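You operate a simulated robot arm through the tools that you are given. There is no shell and no other tool.

Carry out the task below with a simulated robot arm. There is one attempt and no reset: what you move stays moved.

## Task
Leak test the bucket on the grid and tag it as the box says.
Fine: swing the spout over, fill to the 600 mark, tap off, run one whole test by the key; the tag goes on the tag rest.

The check looks at the end state, three seconds after you hand in, the way a careful person would. Anything else that was tipped, shoved, dropped, spilled or broken makes it a failure.

## Robot
A 7-joint arm with a two-finger parallel gripper, fixed in place. Base frame: the origin is at the foot of the arm, x ahead of it, y to its left, z up. Units: cm, rad, N and s.
Its first joint turns from -2.897 to 2.897 rad. Payload 4.4 kg.
The tool frame sits at the grasp point between the pads (the TCP): z along the fingers, y along the line on which they close. The tips reach 2.3 cm beyond it. The gripper opens to 9.4 cm. The fingers are 3.8 cm wide and 1 cm thick; the gripper's body (5.4 by 9.6 cm) begins 3.9 cm behind the TCP.
Orientation is that of the tool frame in the base frame, as a unit quaternion [w, x, y, z]. With the fingers straight down and closing along the base's y, the tool's x points along the base's -x, its y along +y and its z along -z.

## Interface
- The arm moves only by the tool play_rows. Its argument "increments" is a list of rows, each a list of 3 entries, a list of its own where there are three numbers: the shift along the tool's x, y, z in units of 250 mm (1.0 is 250 mm), then the turn, a rotation vector about the tool's x, y, z in units of 120 degrees (1.0 is 120 degrees), then the opening, from 0 (shut) to 1 (fully open). In form: [[[x, y, z], [ax, ay, az], fingers], ...]. A call has 1 to 20 rows; each row is the pose to reach, as a shift and turn from the pose commanded when the call began, along the tool's axes at that moment. A call with a number of a shift or a turn outside -1 to 1 is refused whole. Rows are played at 5 a second. More than 5 cm and 0.15 rad between two rows, or a gripper value outside its range, and nothing of the call is played. Where a pose cannot be reached the arm comes as near as it can. A force on the tool above 50 N (or 10 N above the force at the start of the call, whichever is more), or a blocked arm, ends the call early, and 0.2 s more pass. The fingers move at their own pace (about 7.2 cm/s each) and stop on an object; they squeeze with about 44 N. The grip force told is the motor's: it shows also when the fingers shut on nothing. Time passes only in rows, and 0.2 s behind the last, so rows that repeat a pose let the fingers close. The reply holds the time, the measured pose of the TCP, the force on the tool along the base axes, the opening and the grip force, in the units named above and with some noise, with the torque about the TCP (base axes, N m) and any sound that the robot's microphone picked up.
- Cameras (640 x 400 px; columns grow to the right, rows downward): "scene" is fixed at [5.19, -65.08, 167.68]; the picture's right is [0.76, -0.65, 0.00], its down [-0.23, -0.27, -0.93] and it looks along [0.61, 0.71, -0.36] (base axes); focal length 374 px, centre (320, 200). "wrist" rides on the gripper at [8.6, 1.6, -7.5] in the tool frame; the picture's right is [-0.18, 0.98, 0.00], its down [-0.58, -0.11, -0.81] and it looks along [-0.79, -0.15, 0.59] (tool axes); focal length 243 px, centre (320, 200). There is no depth. A picture from a camera that has moved, and an enlarged one, comes with that camera's place and axes in the base frame and with its lens.
- get_image(camera): a new picture of that camera. The clock stands still meanwhile.
- zoom(camera, box): a new picture of the part [left, top, right, bottom] of that camera's present view, enlarged. The clock stands still meanwhile.
- job_done(): hands the job in; it is judged then, once.

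Nothing tells you positions but the pictures and the camera data. Unless the task says otherwise, let go and move clear before handing in.

The tools are called after "Emit:" as name(argument=value, ...) on one line, values as JSON. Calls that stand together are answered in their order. play_rows: Moves the arm, as the interface text tells. Its arguments: {"type":"object","properties":{"increments":{"type":"array","items":{"type":"array"}}},"required":["increments"]} The other tools are called the same way: get_image (camera) takes a picture; zoom (camera, box) takes an enlarged picture of a part of a camera's view; job_done () hands the job in.

At the start:

```text
time: 0.0
eef_pos: [75.79, 9.04, 134.4]
orientation: [0.0, 0.0, 1.0, -0.001]
wrist_force: [0.1, -0.8, -0.7]
ft_torque: [-0.03, -0.02, -0.02]
gripper_width: 9.42
finger_force: 0.0
```

scene: 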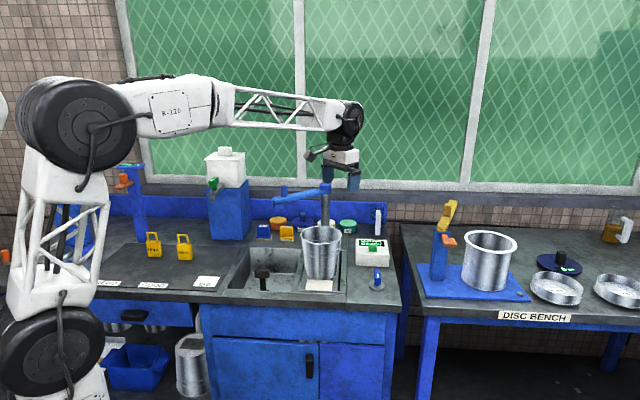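
wrist: 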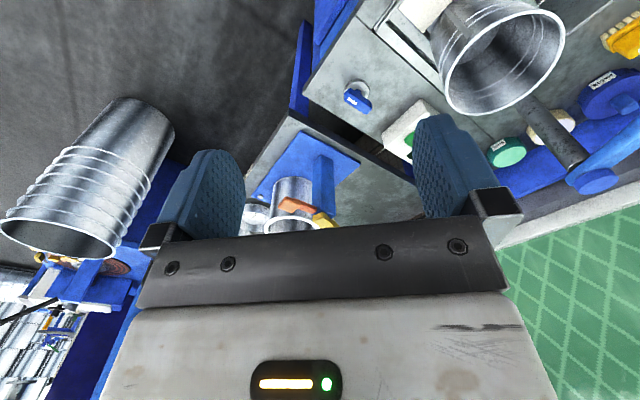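

I see a blue bench with a sink, a bucket standing on the sink grid, a swivel spout behind it, a white box and two yellow tags on the left. I'll zoom in on the details first before moving anything.

Emit:
zoom(camera="scene", box=[230, 170, 400, 300])

Emit:
zoom(camera="scene", box=[90, 140, 260, 300])

Emit:
zoom(camera="scene", box=[340, 220, 400, 300])

Emit:
zoom(camera="scene", box=[400, 190, 640, 330])

```text
3.08 times, centred on (315, 235) of scene
camera zoom: at [5.19, -65.08, 167.68], right [0.76, -0.65, 0.0], down [-0.23, -0.27, -0.93], along [0.61, 0.71, -0.36], focal length 1150 px, centre (335, 92)
```

zoom: 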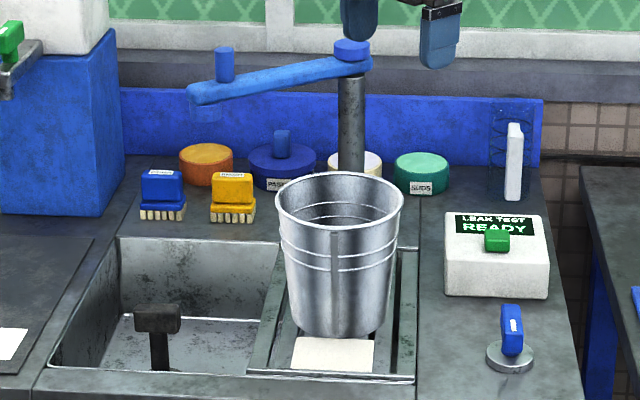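

```text
2.50 times, centred on (175, 220) of scene
camera zoom: at [5.19, -65.08, 167.68], right [0.76, -0.65, 0.0], down [-0.23, -0.27, -0.93], along [0.61, 0.71, -0.36], focal length 935 px, centre (682, 150)
```

zoom: 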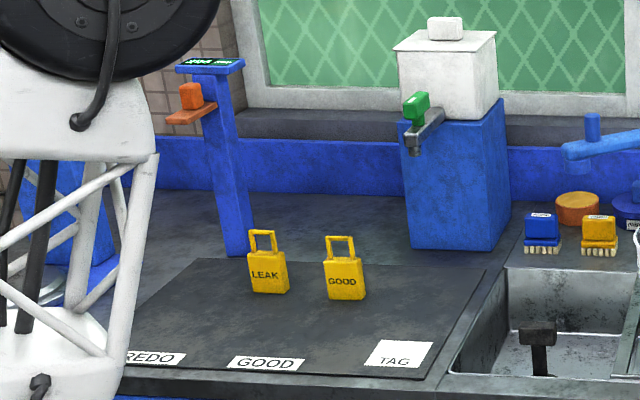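

```text
5.00 times, centred on (370, 260) of scene
camera zoom: at [5.19, -65.08, 167.68], right [0.76, -0.65, 0.0], down [-0.23, -0.27, -0.93], along [0.61, 0.71, -0.36], focal length 1870 px, centre (70, -100)
```

zoom: 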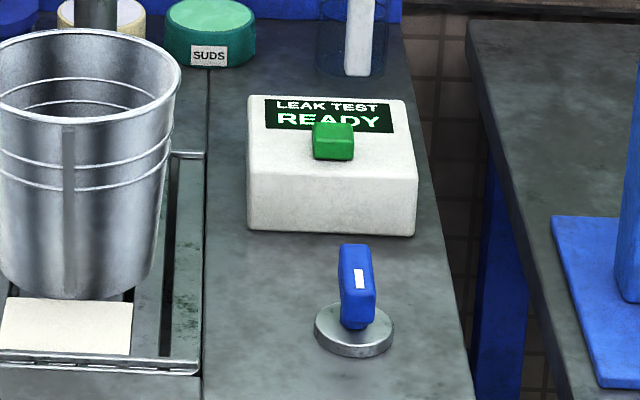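

```text
2.67 times, centred on (520, 260) of scene
camera zoom: at [5.19, -65.08, 167.68], right [0.76, -0.65, 0.0], down [-0.23, -0.27, -0.93], along [0.61, 0.71, -0.36], focal length 997 px, centre (-213, 40)
```

zoom: 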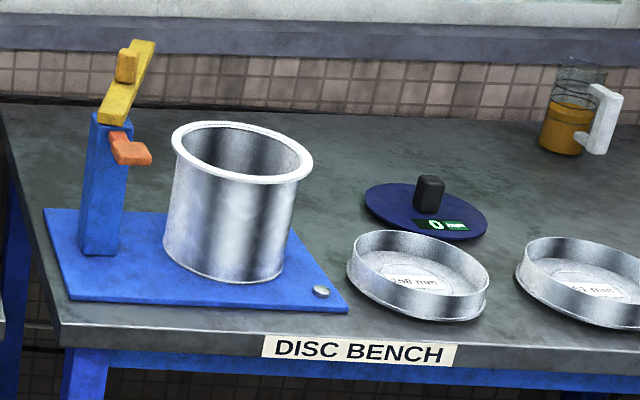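

The tap (blue handle on a metal disc) seems to be near (100, 13, 88). The bucket rim is near (88, 31, 104), and the spout is swung to the left behind it. I'll back off a little and turn the wrist camera toward the bench for a better view.

Emit:
play_rows(increments=[[[0.09, 0.12, -0.03], [0, 0, -0.054], 1], [[0.18, 0.24, -0.06], [0, 0, -0.107], 1], [[0.27, 0.36, -0.09], [0, 0, -0.161], 1], [[0.36, 0.48, -0.12], [0, 0, -0.214], 1], [[0.45, 0.6, -0.15], [0, 0, -0.268], 1], [[0.54, 0.72, -0.18], [0, 0, -0.321], 1], [[0.632, 0.84, -0.2], [0, 0, -0.375], 1]])

Emit:
get_image(camera="wrist")

Emit:
get_image(camera="scene")

```text
time: 1.6
eef_pos: [59.97, 30.1, 139.36]
orientation: [0.001, -0.383, 0.924, 0.0]
wrist_force: [0.1, 0.1, 0.3]
ft_torque: [0.01, -0.01, -0.05]
gripper_width: 9.42
finger_force: 0.0
```

```text
taken
camera wrist: at [52.69, 24.88, 146.84], right [-0.57, 0.82, 0.0], down [0.49, 0.34, 0.81], along [0.66, 0.46, -0.59], focal length 243 px, centre (320, 200)
```

wrist: 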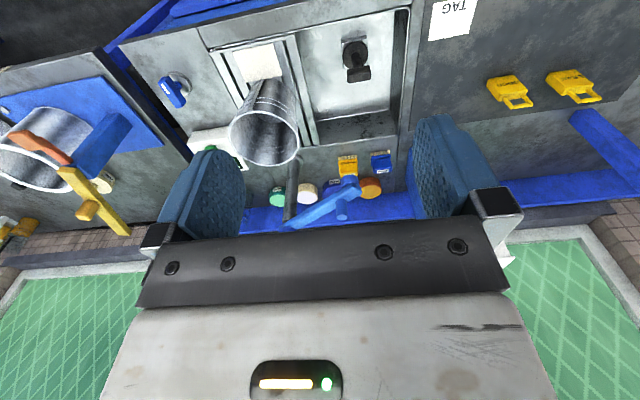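

```text
taken
```

scene: 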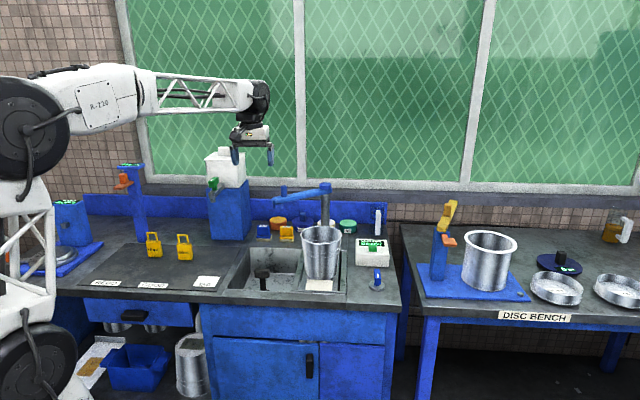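

This shows the whole wet bench, upside down: sink, bucket on the grid, tap, test box, spout and tags. I'll zoom in to read the details.

Emit:
zoom(camera="wrist", box=[130, 20, 420, 240])

Emit:
zoom(camera="wrist", box=[200, 60, 320, 180])

Emit:
zoom(camera="wrist", box=[400, 0, 640, 200])

Emit:
zoom(camera="scene", box=[265, 170, 345, 230])

```text
1.82 times, centred on (275, 130) of wrist
camera zoom: at [52.69, 24.88, 146.84], right [-0.57, 0.82, 0.0], down [0.49, 0.34, 0.81], along [0.66, 0.46, -0.59], focal length 441 px, centre (402, 327)
```

zoom: 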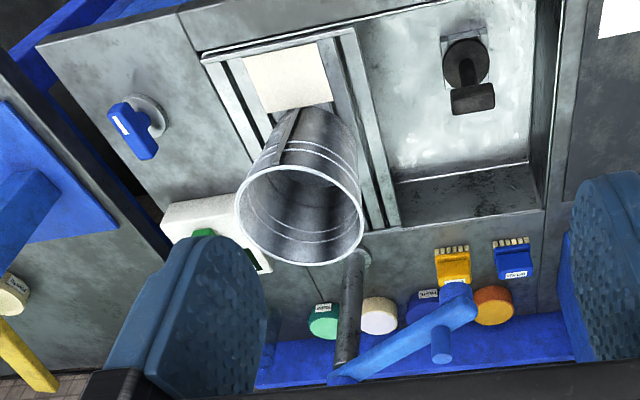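

```text
3.33 times, centred on (260, 120) of wrist
camera zoom: at [52.69, 24.88, 146.84], right [-0.57, 0.82, 0.0], down [0.49, 0.34, 0.81], along [0.66, 0.46, -0.59], focal length 809 px, centre (520, 467)
```

zoom: 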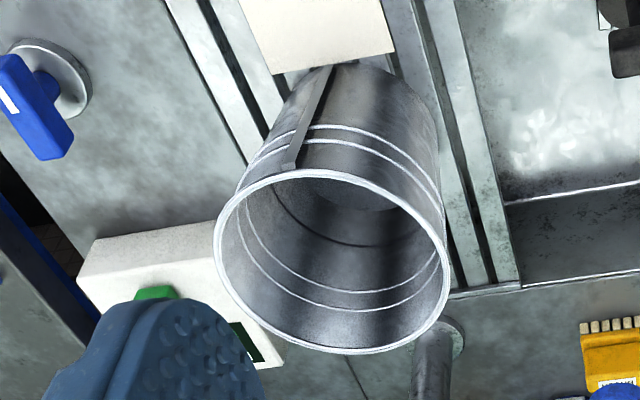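

```text
2.00 times, centred on (520, 100) of wrist
camera zoom: at [52.69, 24.88, 146.84], right [-0.57, 0.82, 0.0], down [0.49, 0.34, 0.81], along [0.66, 0.46, -0.59], focal length 485 px, centre (-80, 400)
```

zoom: 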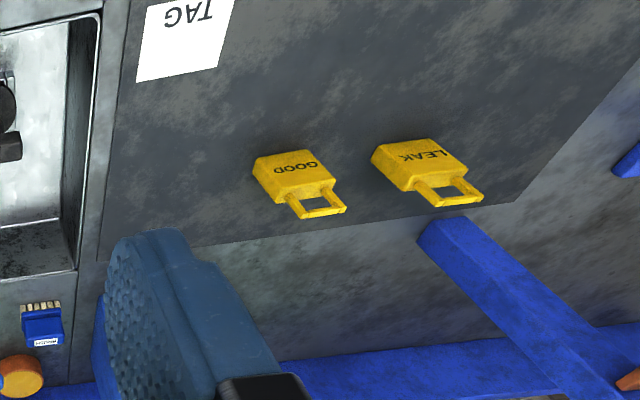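

```text
6.67 times, centred on (305, 200) of scene
camera zoom: at [5.19, -65.08, 167.68], right [0.76, -0.65, 0.0], down [-0.23, -0.27, -0.93], along [0.61, 0.71, -0.36], focal length 2493 px, centre (420, 200)
```

zoom: 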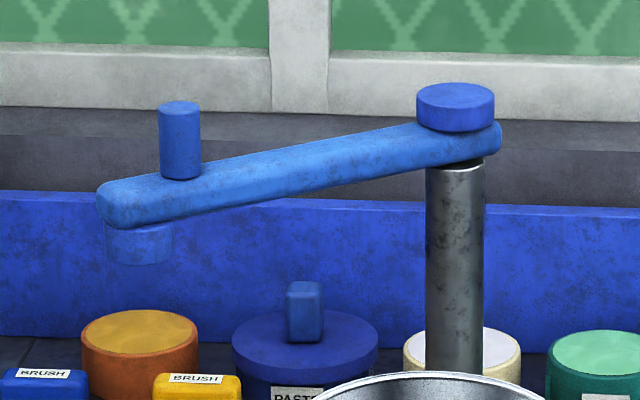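

The spout pivot seems to be near (107, 51), with its peg at about (90, 57, 115). The peg, tap and key all sit near the limit of reach, so I'll have to lean the tool outward. I'll turn the wrist half a turn first so that the camera rides above the fingers when it leans.

Emit:
play_rows(increments=[[[0, 0, 0], [0, 0, -0.068], 1], [[0, 0, 0], [0, 0, -0.136], 1], [[0, 0, 0], [0, 0, -0.204], 1], [[0, 0, 0], [0, 0, -0.272], 1], [[0, 0, 0], [0, 0, -0.34], 1], [[0, 0, 0], [0, 0, -0.408], 1], [[0, 0, 0], [0, 0, -0.476], 1], [[0, 0, 0], [0, 0, -0.544], 1], [[0, 0, 0], [0, 0, -0.612], 1], [[0, 0, 0], [0, 0, -0.68], 1], [[0, 0, 0], [0, 0, -0.75], 1]])

```text
time: 4.0
eef_pos: [60.03, 29.87, 139.5]
orientation: [0.0, 0.924, -0.383, 0.0]
wrist_force: [-0.1, 0.7, -0.1]
ft_torque: [0.01, -0.02, -0.02]
gripper_width: 9.41
finger_force: 0.0
```

The arm turned a quarter without trouble. I'll make the second quarter turn now.

Emit:
play_rows(increments=[[[0, 0, 0], [0, 0, -0.068], 1], [[0, 0, 0], [0, 0, -0.136], 1], [[0, 0, 0], [0, 0, -0.204], 1], [[0, 0, 0], [0, 0, -0.272], 1], [[0, 0, 0], [0, 0, -0.34], 1], [[0, 0, 0], [0, 0, -0.408], 1], [[0, 0, 0], [0, 0, -0.476], 1], [[0, 0, 0], [0, 0, -0.544], 1], [[0, 0, 0], [0, 0, -0.612], 1], [[0, 0, 0], [0, 0, -0.68], 1], [[0, 0, 0], [0, 0, -0.75], 1]])

Emit:
get_image(camera="wrist")

```text
time: 6.4
eef_pos: [60.05, 30.12, 139.39]
orientation: [0.001, 0.985, 0.173, 0.001]
wrist_force: [1.1, 0.2, 0.2]
ft_torque: [0.03, -0.01, 0.03]
gripper_width: 9.41
finger_force: 0.0
out of reach, approached as far as the arm can: row 9, 10, 11
```

```text
taken
camera wrist: at [68.58, 31.35, 146.88], right [0.16, -0.99, 0.0], down [-0.58, -0.09, 0.81], along [-0.8, -0.13, -0.59], focal length 243 px, centre (320, 200)
```

wrist: 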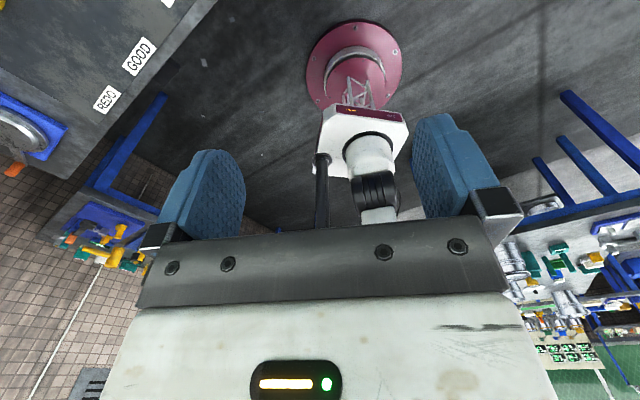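

The wrist joint hit its limit at about yaw 20°, just short of radial, which is good enough. I'll make a small turn back to learn what the commanded pose is now.

Emit:
play_rows(increments=[[[0, 0, 0], [0, 0, 0.03], 1]])

```text
time: 6.8
eef_pos: [59.87, 29.9, 139.38]
orientation: [0.001, 0.99, 0.142, 0.0]
wrist_force: [-1.0, 0.7, 0.0]
ft_torque: [0.01, 0.01, 0.0]
gripper_width: 9.42
finger_force: 0.0
```

The commands run relative to the reached pose. Next I'll lean the tool 45° outward, so the camera looks almost straight down on the bench.

Emit:
play_rows(increments=[[[0.073, -0.013, 0.013], [0, 0.0625, 0], 1], [[0.147, -0.027, 0.027], [0, 0.125, 0], 1], [[0.22, -0.04, 0.04], [0, 0.1875, 0], 1], [[0.293, -0.053, 0.053], [0, 0.25, 0], 1], [[0.367, -0.067, 0.067], [0, 0.3125, 0], 1], [[0.44, -0.08, 0.08], [0, 0.375, 0], 1]])

Emit:
get_image(camera="wrist")

Emit:
get_image(camera="scene")

```text
time: 8.2
eef_pos: [69.91, 35.05, 137.53]
orientation: [-0.054, 0.914, 0.131, 0.381]
wrist_force: [0.3, 0.1, 0.4]
ft_torque: [-0.02, -0.01, 0.03]
gripper_width: 9.39
finger_force: 0.1
```

```text
taken
camera wrist: at [71.23, 33.49, 148.9], right [0.15, -0.98, -0.13], down [-0.97, -0.17, 0.16], along [-0.17, 0.1, -0.98], focal length 243 px, centre (320, 200)
```

wrist: 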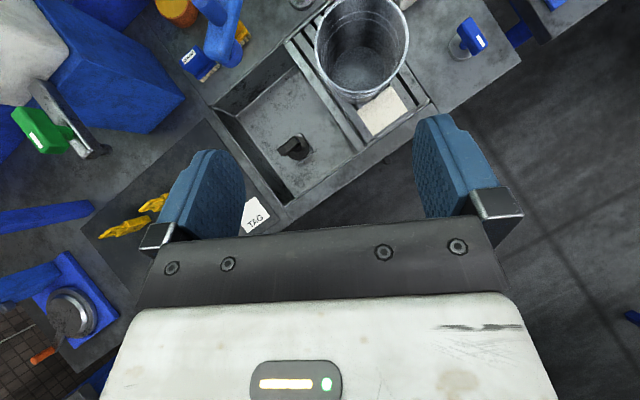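

```text
taken
```

scene: 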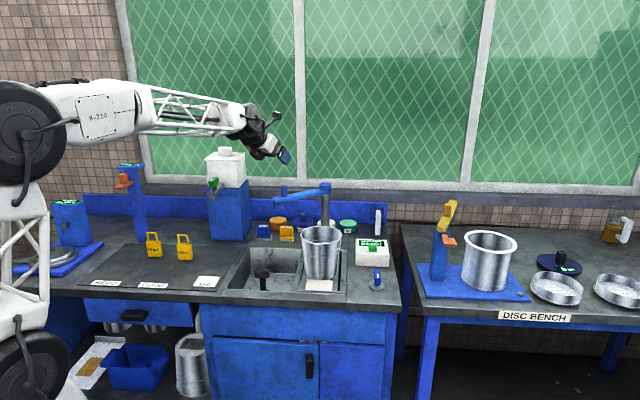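

The camera now looks straight down, and I can see into the bucket and at the tap. I'll zoom in on both.

Emit:
zoom(camera="wrist", box=[290, 0, 450, 110])

Emit:
zoom(camera="wrist", box=[420, 0, 540, 90])

Emit:
zoom(camera="wrist", box=[150, 0, 310, 100])

```text
3.64 times, centred on (370, 55) of wrist
camera zoom: at [71.23, 33.49, 148.9], right [0.15, -0.98, -0.13], down [-0.97, -0.17, 0.16], along [-0.17, 0.1, -0.98], focal length 882 px, centre (138, 727)
```

zoom: 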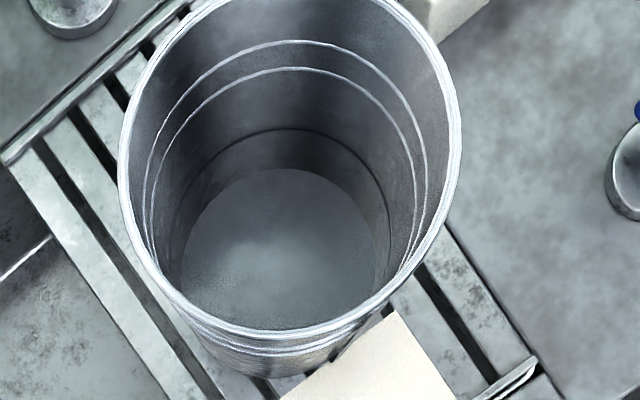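

```text
4.44 times, centred on (480, 45) of wrist
camera zoom: at [71.23, 33.49, 148.9], right [0.15, -0.98, -0.13], down [-0.97, -0.17, 0.16], along [-0.17, 0.1, -0.98], focal length 1078 px, centre (-391, 889)
```

zoom: 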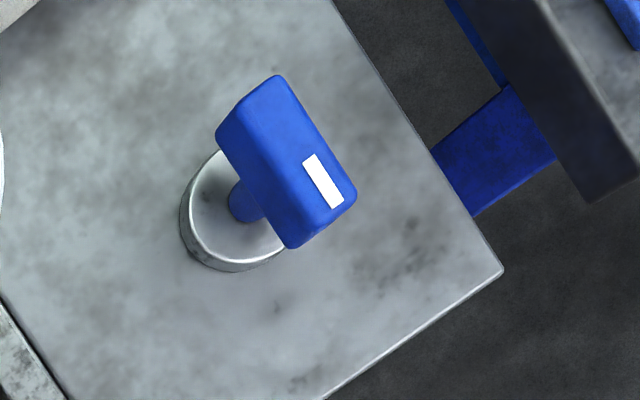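

```text
4.00 times, centred on (230, 50) of wrist
camera zoom: at [71.23, 33.49, 148.9], right [0.15, -0.98, -0.13], down [-0.97, -0.17, 0.16], along [-0.17, 0.1, -0.98], focal length 970 px, centre (680, 800)
```

zoom: 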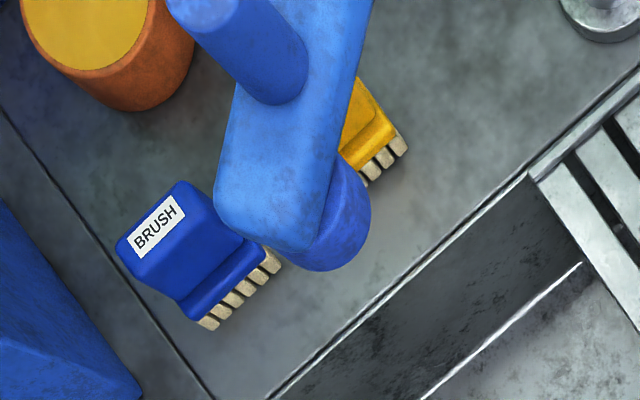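

Emit:
zoom(camera="scene", box=[295, 220, 350, 295])

Emit:
zoom(camera="scene", box=[350, 235, 395, 262])

Emit:
zoom(camera="wrist", box=[310, 0, 410, 60])

```text
5.33 times, centred on (322, 258) of scene
camera zoom: at [5.19, -65.08, 167.68], right [0.76, -0.65, 0.0], down [-0.23, -0.27, -0.93], along [0.61, 0.71, -0.36], focal length 1994 px, centre (307, -107)
```

zoom: 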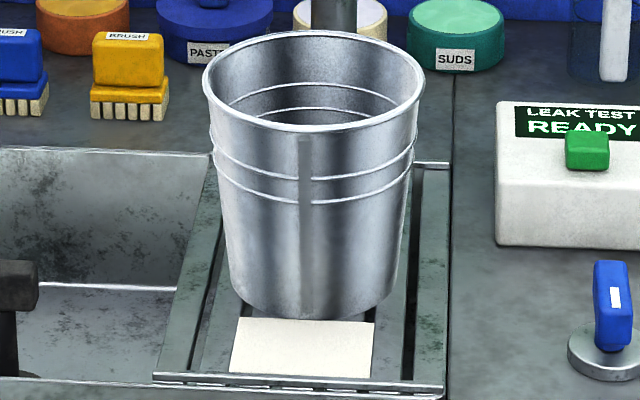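

```text
14.22 times, centred on (372, 248) of scene
camera zoom: at [5.19, -65.08, 167.68], right [0.76, -0.65, 0.0], down [-0.23, -0.27, -0.93], along [0.61, 0.71, -0.36], focal length 5318 px, centre (-427, -490)
```

zoom: 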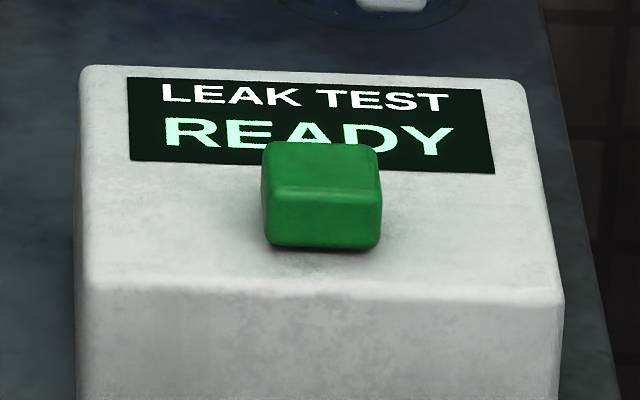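

```text
6.40 times, centred on (360, 30) of wrist
camera zoom: at [71.23, 33.49, 148.9], right [0.15, -0.98, -0.13], down [-0.97, -0.17, 0.16], along [-0.17, 0.1, -0.98], focal length 1553 px, centre (64, 1288)
```

zoom: 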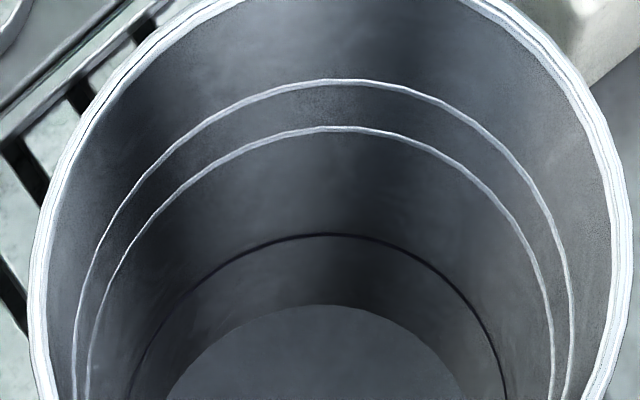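

The spout pivot is at about (107, 51.5) and the outlet sits on a 22 cm radius, so it should pass right over the bucket centre at about (91.7, 35.4). The dark ring inside the bucket is probably the 600 mark. I'll bring the gripper partway toward the spout's peg and check again.

Emit:
play_rows(increments=[[[0.01, -0.066, 0.11], [0, 0, 0], 0.6], [[0.02, -0.132, 0.22], [0, 0, 0], 0.6], [[0.03, -0.197, 0.33], [0, 0, 0], 0.6], [[0.04, -0.263, 0.44], [0, 0, 0], 0.6], [[0.047, -0.329, 0.557], [0, 0, 0], 0.6]])

Emit:
get_image(camera="wrist")

Emit:
zoom(camera="scene", box=[230, 110, 390, 230])

```text
time: 9.4
eef_pos: [77.93, 45.85, 128.4]
orientation: [-0.054, 0.914, 0.132, 0.38]
wrist_force: [0.5, 0.7, 0.2]
ft_torque: [0.01, 0.03, 0.01]
gripper_width: 5.68
finger_force: 0.1
```

```text
taken
camera wrist: at [79.2, 44.34, 139.79], right [0.15, -0.98, -0.13], down [-0.97, -0.17, 0.16], along [-0.18, 0.1, -0.98], focal length 243 px, centre (320, 200)
```

wrist: 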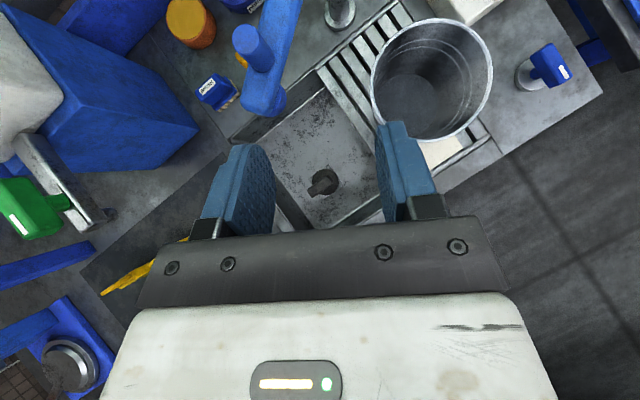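

```text
3.33 times, centred on (310, 170) of scene
camera zoom: at [5.19, -65.08, 167.68], right [0.76, -0.65, 0.0], down [-0.23, -0.27, -0.93], along [0.61, 0.71, -0.36], focal length 1246 px, centre (353, 300)
```

zoom: 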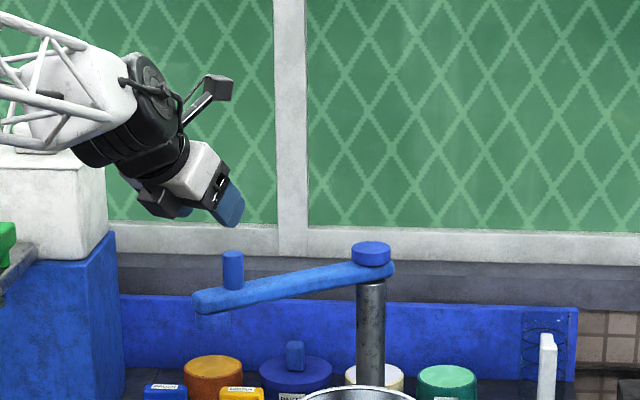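

The peg now measures about (88, 55, 115.6). I'll line the open fingers up just behind and above it, then check.

Emit:
play_rows(increments=[[[0.007, -0.078, 0.144], [0, 0, 0], 0.6], [[0.014, -0.156, 0.288], [0, 0, 0], 0.6], [[0.021, -0.234, 0.4], [0, 0, 0], 0.6], [[0.021, -0.234, 0.431], [0, 0, 0], 0.6]])

Emit:
get_image(camera="wrist")

Emit:
zoom(camera="scene", box=[230, 130, 370, 230])

```text
time: 10.4
eef_pos: [83.97, 53.78, 121.2]
orientation: [-0.053, 0.914, 0.132, 0.38]
wrist_force: [-0.8, -0.1, 0.4]
ft_torque: [0.0, 0.04, 0.01]
gripper_width: 5.64
finger_force: 0.1
```

```text
taken
camera wrist: at [85.18, 52.26, 132.5], right [0.15, -0.98, -0.13], down [-0.97, -0.17, 0.16], along [-0.18, 0.1, -0.98], focal length 243 px, centre (320, 200)
```

wrist: 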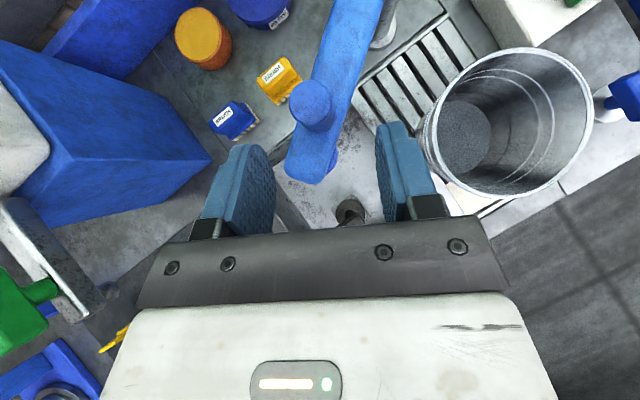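

```text
4.00 times, centred on (300, 180) of scene
camera zoom: at [5.19, -65.08, 167.68], right [0.76, -0.65, 0.0], down [-0.23, -0.27, -0.93], along [0.61, 0.71, -0.36], focal length 1496 px, centre (400, 280)
```

zoom: 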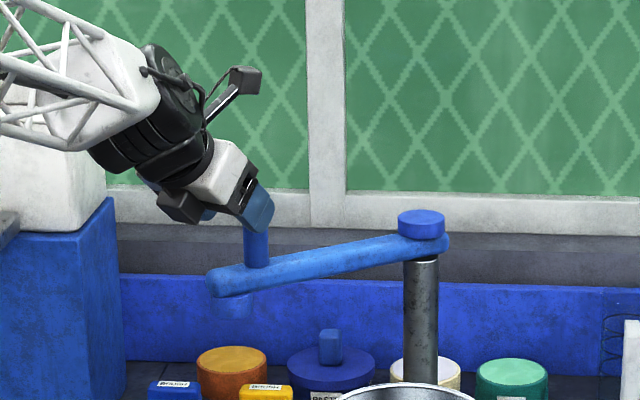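

The peg sits between the open fingers, about 6 cm ahead. I'll advance along the tool axis so that they straddle it.

Emit:
play_rows(increments=[[[0, -0.02, 0.06], [0, 0, 0], 0.6], [[0, -0.02, 0.12], [0, 0, 0], 0.6], [[0, -0.02, 0.18], [0, 0, 0], 0.6], [[0, -0.02, 0.24], [0, 0, 0], 0.6], [[0, -0.02, 0.24], [0, 0, 0], 0.6]])

Emit:
get_image(camera="wrist")

Emit:
zoom(camera="scene", box=[230, 130, 370, 230])

```text
time: 11.6
eef_pos: [87.76, 55.31, 116.89]
orientation: [-0.053, 0.914, 0.132, 0.379]
wrist_force: [1.2, -0.5, -0.5]
ft_torque: [0.01, -0.01, 0.01]
gripper_width: 5.63
finger_force: 0.0
```

```text
taken
camera wrist: at [89.09, 53.89, 128.23], right [0.15, -0.98, -0.13], down [-0.97, -0.17, 0.16], along [-0.18, 0.1, -0.98], focal length 243 px, centre (320, 200)
```

wrist: 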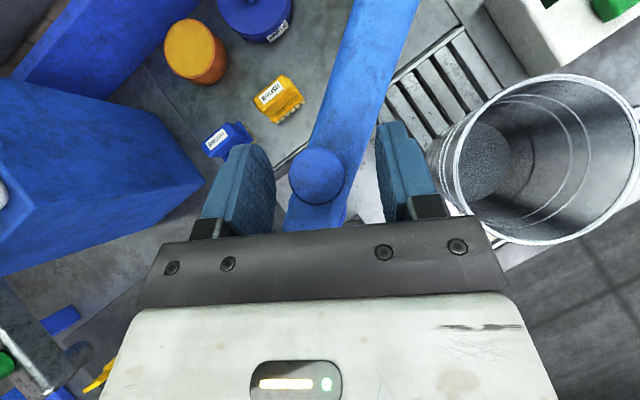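

```text
4.00 times, centred on (300, 180) of scene
camera zoom: at [5.19, -65.08, 167.68], right [0.76, -0.65, 0.0], down [-0.23, -0.27, -0.93], along [0.61, 0.71, -0.36], focal length 1496 px, centre (400, 280)
```

zoom: 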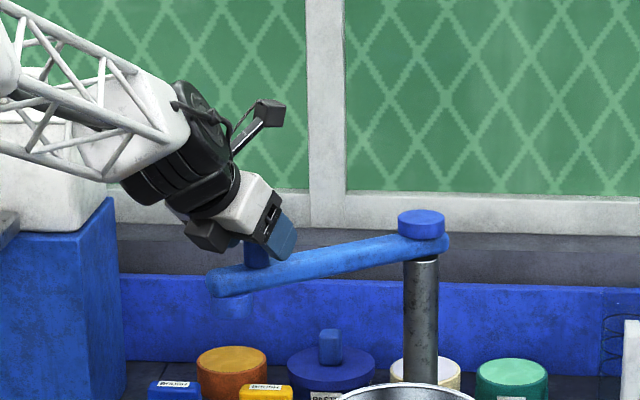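

The peg is well inside the fingers. I'll narrow them around it and carry the spout along its arc, halfway first.

Emit:
play_rows(increments=[[[0, 0, 0], [0, 0, 0], 0.36], [[0, 0, 0], [0, 0, 0], 0.36], [[-0.0205, 0.064, -0.0202], [0, 0, 0], 0.36], [[-0.0403, 0.1428, -0.0397], [0, 0, 0], 0.36], [[-0.0544, 0.2244, -0.0535], [0, 0, 0], 0.36], [[-0.0626, 0.308, -0.0613], [0, 0, 0], 0.36], [[-0.0649, 0.392, -0.0632], [0, 0, 0], 0.36], [[-0.0649, 0.392, -0.0632], [0, 0, 0], 0.36]])

Emit:
get_image(camera="wrist")

Emit:
zoom(camera="scene", box=[230, 130, 370, 230])

```text
time: 13.4
eef_pos: [88.52, 45.31, 116.91]
orientation: [-0.053, 0.915, 0.131, 0.379]
wrist_force: [0.7, 0.1, 0.2]
ft_torque: [-0.01, -0.02, 0.01]
gripper_width: 3.39
finger_force: 0.1
```

```text
taken
camera wrist: at [89.68, 43.89, 128.31], right [0.15, -0.98, -0.13], down [-0.97, -0.17, 0.16], along [-0.18, 0.1, -0.98], focal length 243 px, centre (320, 200)
```

wrist: 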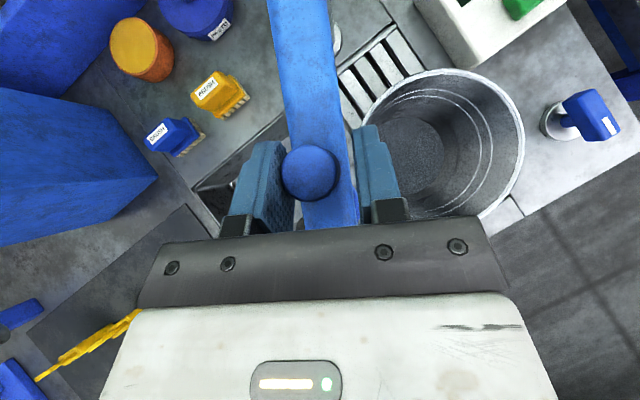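

```text
4.00 times, centred on (300, 180) of scene
camera zoom: at [5.19, -65.08, 167.68], right [0.76, -0.65, 0.0], down [-0.23, -0.27, -0.93], along [0.61, 0.71, -0.36], focal length 1496 px, centre (400, 280)
```

zoom: 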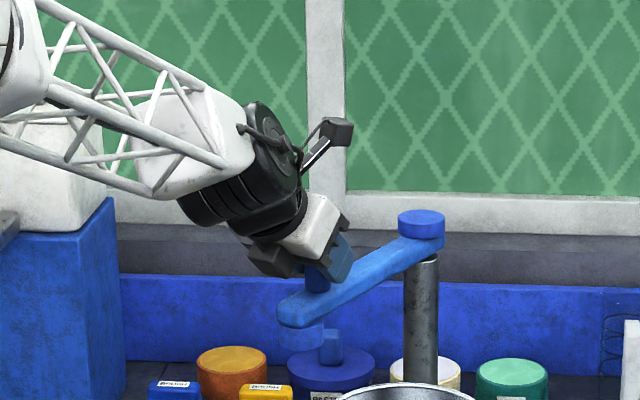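

The spout follows the arc nicely. I'll carry it on until it's over the bucket.

Emit:
play_rows(increments=[[[0.0041, 0.0848, 0.0044], [0, 0, 0], 0.36], [[0.0139, 0.1684, 0.0146], [0, 0, 0], 0.36], [[0.0295, 0.2504, 0.0304], [0, 0, 0], 0.36], [[0.0512, 0.3296, 0.0524], [0, 0, 0], 0.36], [[0.072, 0.3892, 0.0735], [0, 0, 0], 0.36], [[0.072, 0.3892, 0.0735], [0, 0, 0], 0.36]])

Emit:
get_image(camera="wrist")

Emit:
zoom(camera="scene", box=[250, 150, 410, 270])

```text
time: 14.8
eef_pos: [93.49, 36.77, 116.95]
orientation: [-0.054, 0.914, 0.132, 0.379]
wrist_force: [-17.1, 20.7, -1.8]
ft_torque: [0.43, 0.39, 0.35]
gripper_width: 4.43
finger_force: 12.2
```

```text
taken
camera wrist: at [94.84, 35.35, 128.24], right [0.15, -0.98, -0.13], down [-0.97, -0.17, 0.16], along [-0.18, 0.1, -0.98], focal length 243 px, centre (320, 200)
```

wrist: 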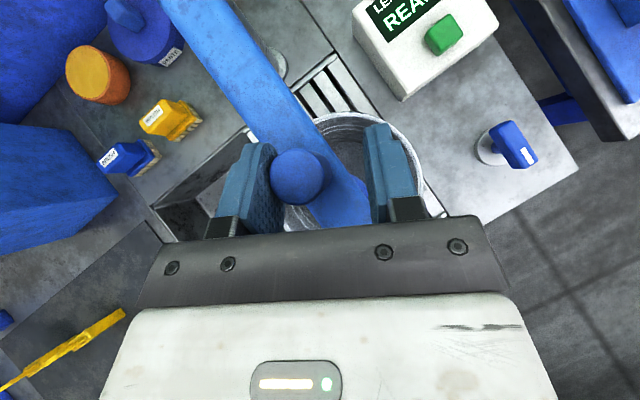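

```text
3.33 times, centred on (330, 210) of scene
camera zoom: at [5.19, -65.08, 167.68], right [0.76, -0.65, 0.0], down [-0.23, -0.27, -0.93], along [0.61, 0.71, -0.36], focal length 1246 px, centre (287, 167)
```

zoom: 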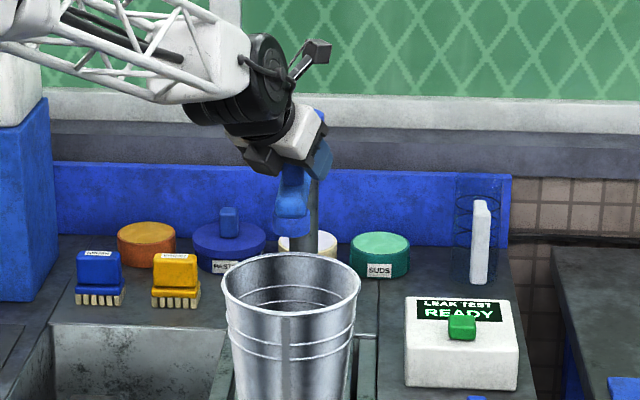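

The spout came against a stop over the bucket at the expected angle. I'll open the fingers, back off along the tool axis, and check where the outlet hangs.

Emit:
play_rows(increments=[[[0, -0.01, 0], [0, 0, 0], 0.6], [[0, -0.01, 0], [0, 0, 0], 0.6], [[0, -0.01, -0.08], [0, 0, 0], 0.6], [[0, -0.01, -0.16], [0, 0, 0], 0.6], [[0, -0.01, -0.26], [0, 0, 0], 0.6], [[0, -0.01, -0.4], [0, 0, 0], 0.6]])

Emit:
get_image(camera="wrist")

Emit:
zoom(camera="scene", box=[270, 150, 400, 300])

```text
time: 16.2
eef_pos: [86.92, 35.01, 123.79]
orientation: [-0.053, 0.915, 0.132, 0.378]
wrist_force: [-0.5, 0.7, -0.3]
ft_torque: [0.01, -0.03, 0.02]
gripper_width: 5.65
finger_force: 0.0
```

```text
taken
camera wrist: at [88.08, 33.59, 135.17], right [0.15, -0.98, -0.13], down [-0.97, -0.17, 0.16], along [-0.18, 0.1, -0.98], focal length 243 px, centre (320, 200)
```

wrist: 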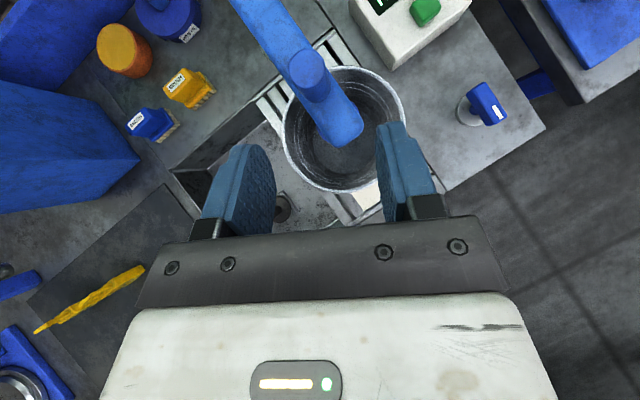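

```text
2.67 times, centred on (335, 225) of scene
camera zoom: at [5.19, -65.08, 167.68], right [0.76, -0.65, 0.0], down [-0.23, -0.27, -0.93], along [0.61, 0.71, -0.36], focal length 997 px, centre (280, 133)
```

zoom: 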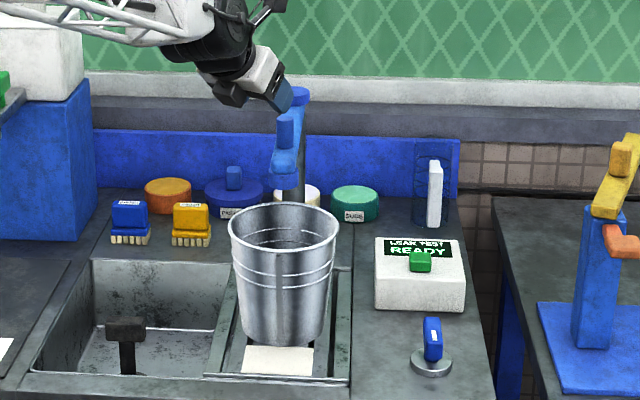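

The outlet hangs over the bucket's centre. Next I'll look inside the bucket for the 600 mark and study the tap.

Emit:
zoom(camera="wrist", box=[275, 60, 415, 200])

Emit:
zoom(camera="wrist", box=[430, 60, 550, 150])

```text
2.86 times, centred on (345, 130) of wrist
camera zoom: at [88.08, 33.59, 135.17], right [0.15, -0.98, -0.13], down [-0.97, -0.17, 0.16], along [-0.18, 0.1, -0.98], focal length 693 px, centre (249, 400)
```

zoom: 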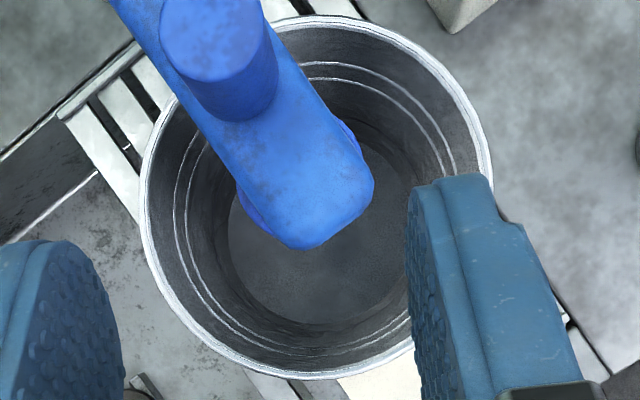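

```text
4.44 times, centred on (490, 105) of wrist
camera zoom: at [88.08, 33.59, 135.17], right [0.15, -0.98, -0.13], down [-0.97, -0.17, 0.16], along [-0.18, 0.1, -0.98], focal length 1078 px, centre (-436, 622)
```

zoom: 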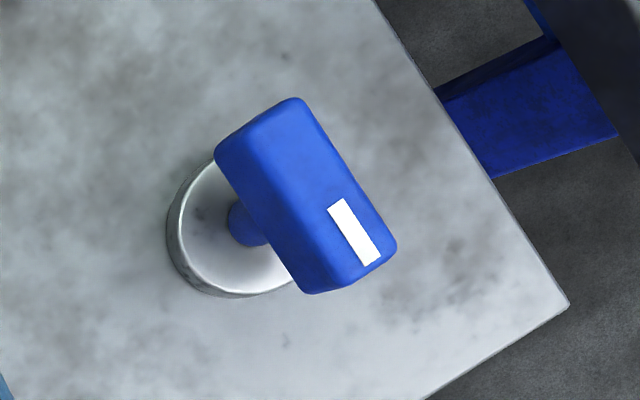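

No numbers are visible from here, only the ring. I'll move to the tap side and lean the tool less, to look back into the bucket's near wall and closely at the tap.

Emit:
play_rows(increments=[[[0.001, 0.122, 0.067], [-0.013, -0.025, 0.013], 0.6], [[0.002, 0.244, 0.134], [-0.026, -0.05, 0.026], 0.6], [[0.004, 0.367, 0.202], [-0.039, -0.075, 0.039], 0.6], [[0.005, 0.489, 0.269], [-0.052, -0.1, 0.052], 0.6], [[0.006, 0.611, 0.336], [-0.065, -0.125, 0.065], 0.6]])

Emit:
get_image(camera="wrist")

```text
time: 17.4
eef_pos: [96.96, 22.11, 118.24]
orientation: [0.001, 0.964, 0.048, 0.261]
wrist_force: [-0.2, -0.1, 0.7]
ft_torque: [-0.01, 0.0, 0.01]
gripper_width: 5.61
finger_force: 0.1
```

```text
taken
camera wrist: at [100.8, 20.9, 129.07], right [-0.07, -1.0, -0.07], down [-0.92, 0.03, 0.4], along [-0.4, 0.09, -0.91], focal length 243 px, centre (320, 200)
```

wrist: 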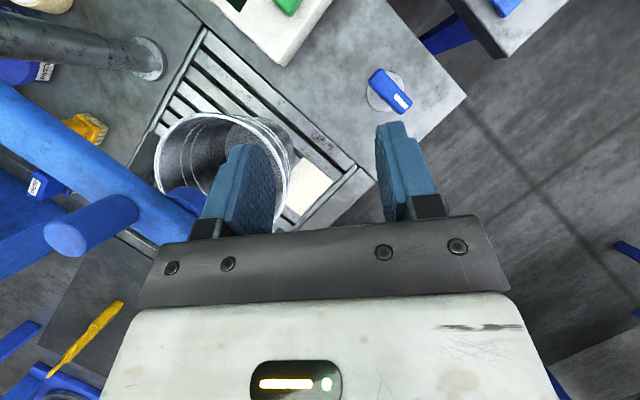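

Emit:
zoom(camera="wrist", box=[140, 100, 310, 220])

Emit:
zoom(camera="wrist", box=[340, 40, 470, 140])

Emit:
get_image(camera="scene")

```text
3.33 times, centred on (225, 160) of wrist
camera zoom: at [100.8, 20.9, 129.07], right [-0.07, -1.0, -0.07], down [-0.92, 0.03, 0.4], along [-0.4, 0.09, -0.91], focal length 809 px, centre (637, 333)
```

zoom: 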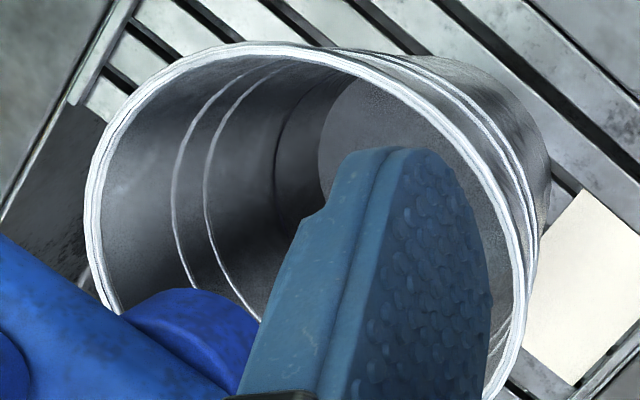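

```text
4.00 times, centred on (405, 90) of wrist
camera zoom: at [100.8, 20.9, 129.07], right [-0.07, -1.0, -0.07], down [-0.92, 0.03, 0.4], along [-0.4, 0.09, -0.91], focal length 970 px, centre (-20, 640)
```

zoom: 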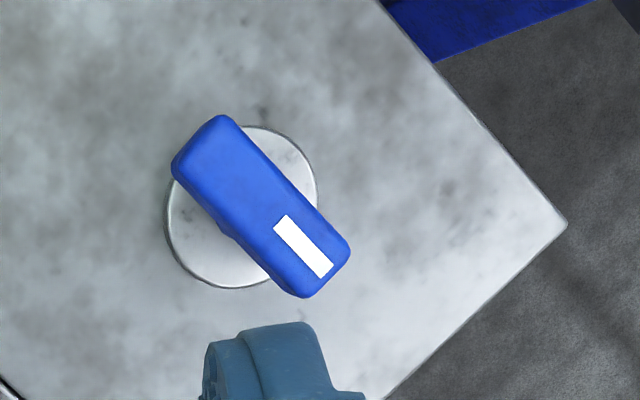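

```text
taken
```

scene: 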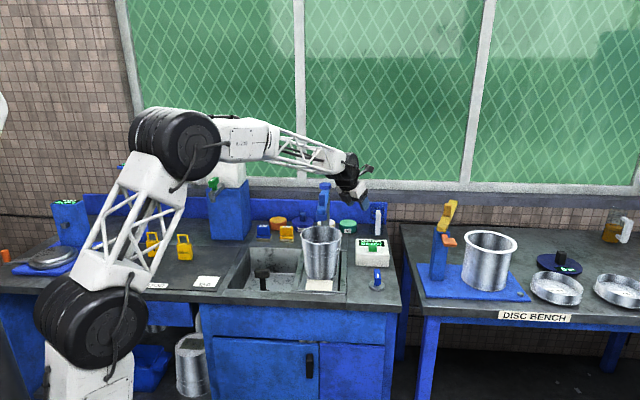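

The tap handle is a T-bar about 6.6 cm long, centred near (100.8, 13.4) with its top at about z 91 and its white end pointing to the front. I'll close the fingers and move down beside its front end, ready to push it round, checking on the way.

Emit:
play_rows(increments=[[[-0.082, 0.039, 0.094], [-0.0056, 0, 0.0096], 0], [[-0.164, 0.077, 0.188], [-0.0112, -0.0007, 0.0192], 0], [[-0.246, 0.116, 0.281], [-0.0168, -0.001, 0.0288], 0], [[-0.328, 0.155, 0.375], [-0.0224, -0.0014, 0.0384], 0], [[-0.41, 0.193, 0.469], [-0.028, -0.0017, 0.048], 0], [[-0.492, 0.232, 0.563], [-0.0336, -0.002, 0.0575], 0], [[-0.492, 0.232, 0.563], [-0.0336, -0.002, 0.0575], 0]])

Emit:
get_image(camera="wrist")

Emit:
zoom(camera="scene", box=[310, 180, 440, 300])

```text
time: 19.0
eef_pos: [93.84, 15.29, 100.02]
orientation: [0.019, 0.965, -0.019, 0.259]
wrist_force: [-0.4, 0.7, 0.4]
ft_torque: [0.0, 0.03, -0.01]
gripper_width: 0.03
finger_force: 42.8
```

```text
taken
camera wrist: at [97.6, 13.68, 110.78], right [-0.2, -0.98, -0.07], down [-0.9, 0.16, 0.4], along [-0.38, 0.14, -0.91], focal length 243 px, centre (320, 200)
```

wrist: 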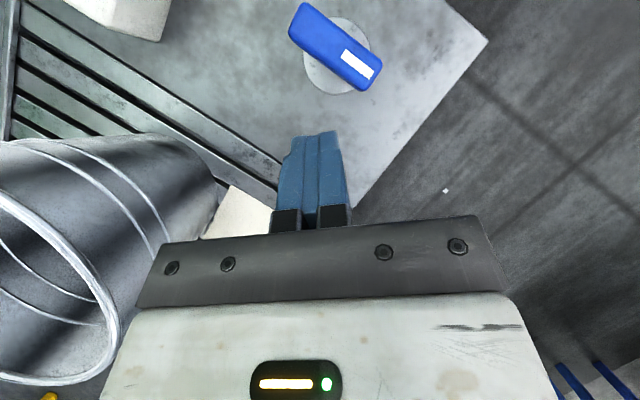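

```text
3.33 times, centred on (375, 240) of scene
camera zoom: at [5.19, -65.08, 167.68], right [0.76, -0.65, 0.0], down [-0.23, -0.27, -0.93], along [0.61, 0.71, -0.36], focal length 1246 px, centre (137, 67)
```

zoom: 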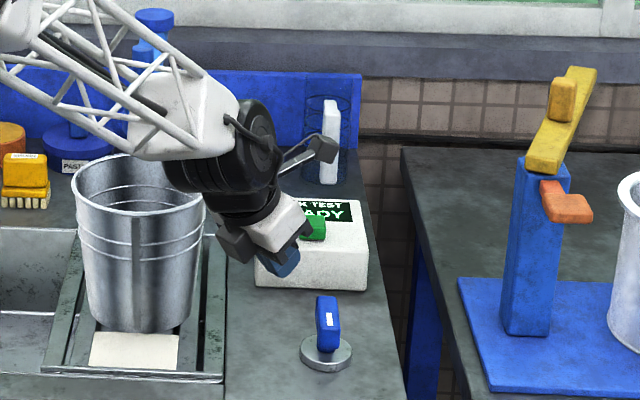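

My tap estimate holds: the centre is at about (100.6, 13.3). I'll lower the closed fingertips to handle height, just left of its front end.

Emit:
play_rows(increments=[[[-0.034, 0.001, 0.082], [0, 0, 0], 0], [[-0.068, 0.002, 0.164], [0, 0, 0], 0], [[-0.102, 0.003, 0.246], [0, 0, 0], 0], [[-0.136, 0.004, 0.328], [0, 0, 0], 0], [[-0.136, 0.004, 0.328], [0, 0, 0], 0]])

Emit:
get_image(camera="wrist")

Emit:
zoom(camera="scene", box=[330, 210, 420, 300])

```text
time: 20.2
eef_pos: [95.13, 15.07, 91.13]
orientation: [0.019, 0.965, -0.019, 0.26]
wrist_force: [-0.2, 0.2, -0.3]
ft_torque: [-0.01, 0.0, 0.0]
gripper_width: 0.01
finger_force: 42.4
```

```text
taken
camera wrist: at [98.75, 13.34, 101.94], right [-0.2, -0.98, -0.07], down [-0.9, 0.16, 0.4], along [-0.38, 0.14, -0.91], focal length 243 px, centre (320, 200)
```

wrist: 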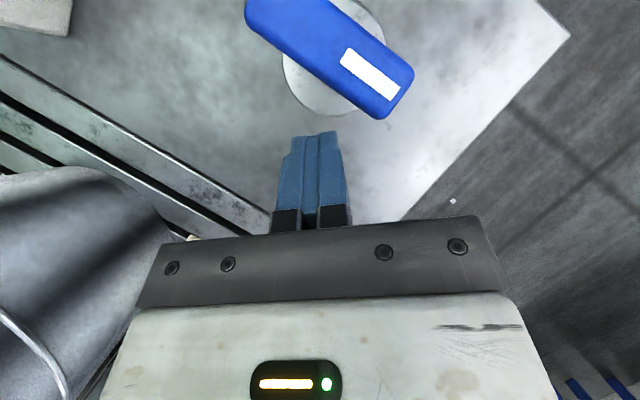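

```text
4.44 times, centred on (375, 255) of scene
camera zoom: at [5.19, -65.08, 167.68], right [0.76, -0.65, 0.0], down [-0.23, -0.27, -0.93], along [0.61, 0.71, -0.36], focal length 1662 px, centre (76, -44)
```

zoom: 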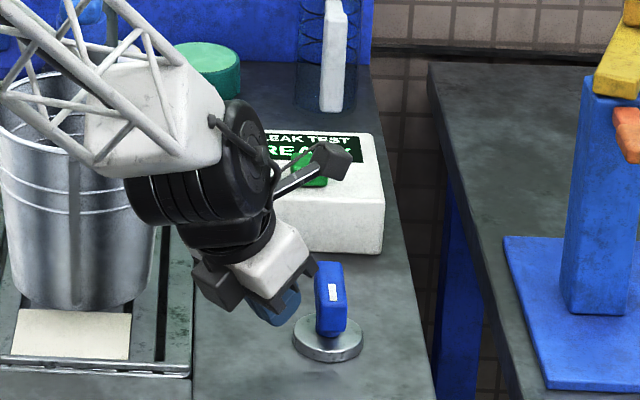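

The fingertips are at handle height, just left of the front end. I'll push gently to the right, about 15° of turn, and watch the force.

Emit:
play_rows(increments=[[[0.007, 0.023, 0.005], [0, 0, 0], 0], [[0.0137, 0.0456, 0.0093], [0, 0, 0], 0], [[0.018, 0.057, 0.012], [0, 0, 0], 0], [[0.0227, 0.069, 0.0152], [0, 0, 0], 0]])

Emit:
get_image(camera="wrist")

Emit:
zoom(camera="scene", box=[280, 170, 420, 300])

```text
time: 21.1
eef_pos: [95.39, 13.9, 91.13]
orientation: [0.019, 0.965, -0.015, 0.26]
wrist_force: [-20.1, 14.8, 8.0]
ft_torque: [0.08, 0.04, 0.15]
gripper_width: 0.0
finger_force: 42.3
stopped in row 4: the force on the tool passed its limit at 58 N (the readings are from after the stop); the commanded pose is now the measured one
```

```text
taken
camera wrist: at [99.17, 12.25, 101.98], right [-0.2, -0.98, -0.06], down [-0.9, 0.16, 0.4], along [-0.38, 0.14, -0.91], focal length 243 px, centre (320, 200)
```

wrist: 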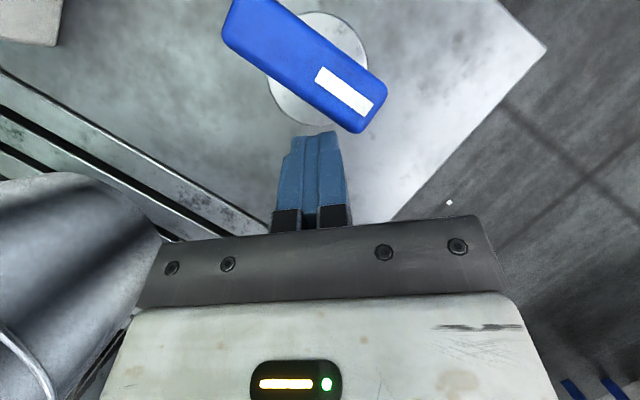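

```text
3.08 times, centred on (350, 235) of scene
camera zoom: at [5.19, -65.08, 167.68], right [0.76, -0.65, 0.0], down [-0.23, -0.27, -0.93], along [0.61, 0.71, -0.36], focal length 1150 px, centre (228, 92)
```

zoom: 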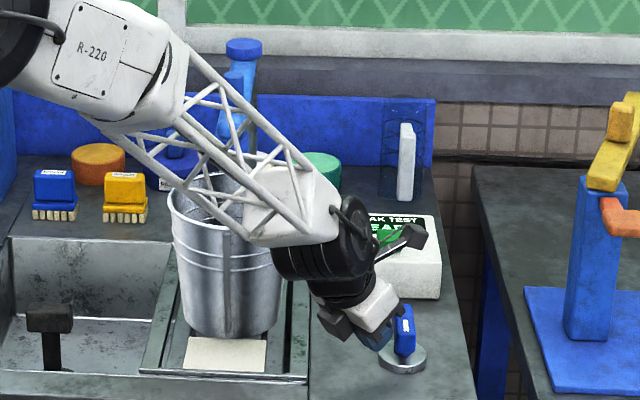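

The handle is against its stop in that direction, so it must turn the other way (clockwise from above). I'll back off and set the fingertips on the left side of its far end, to push that end to the right.

Emit:
play_rows(increments=[[[-0.002, -0.04, -0.0015], [0, 0, 0], 0], [[-0.002, -0.08, -0.003], [0, 0, 0], 0], [[0.042, -0.122, 0.021], [0, 0, 0], 0], [[0.089, -0.15, 0.047], [0, 0, 0], 0], [[0.089, -0.15, 0.047], [0, 0, 0], 0]])

Emit:
get_image(camera="wrist")

```text
time: 22.3
eef_pos: [98.15, 17.43, 91.15]
orientation: [0.018, 0.966, -0.016, 0.258]
wrist_force: [0.2, -0.6, 0.4]
ft_torque: [0.01, -0.01, 0.01]
gripper_width: 0.01
finger_force: 42.3
```

```text
taken
camera wrist: at [101.96, 15.77, 101.93], right [-0.2, -0.98, -0.06], down [-0.9, 0.16, 0.4], along [-0.38, 0.14, -0.91], focal length 243 px, centre (320, 200)
```

wrist: 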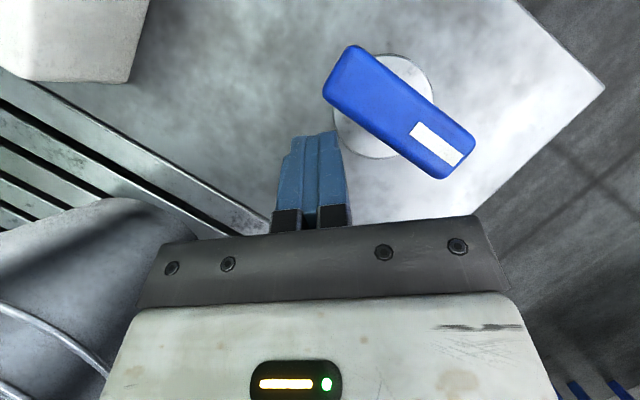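

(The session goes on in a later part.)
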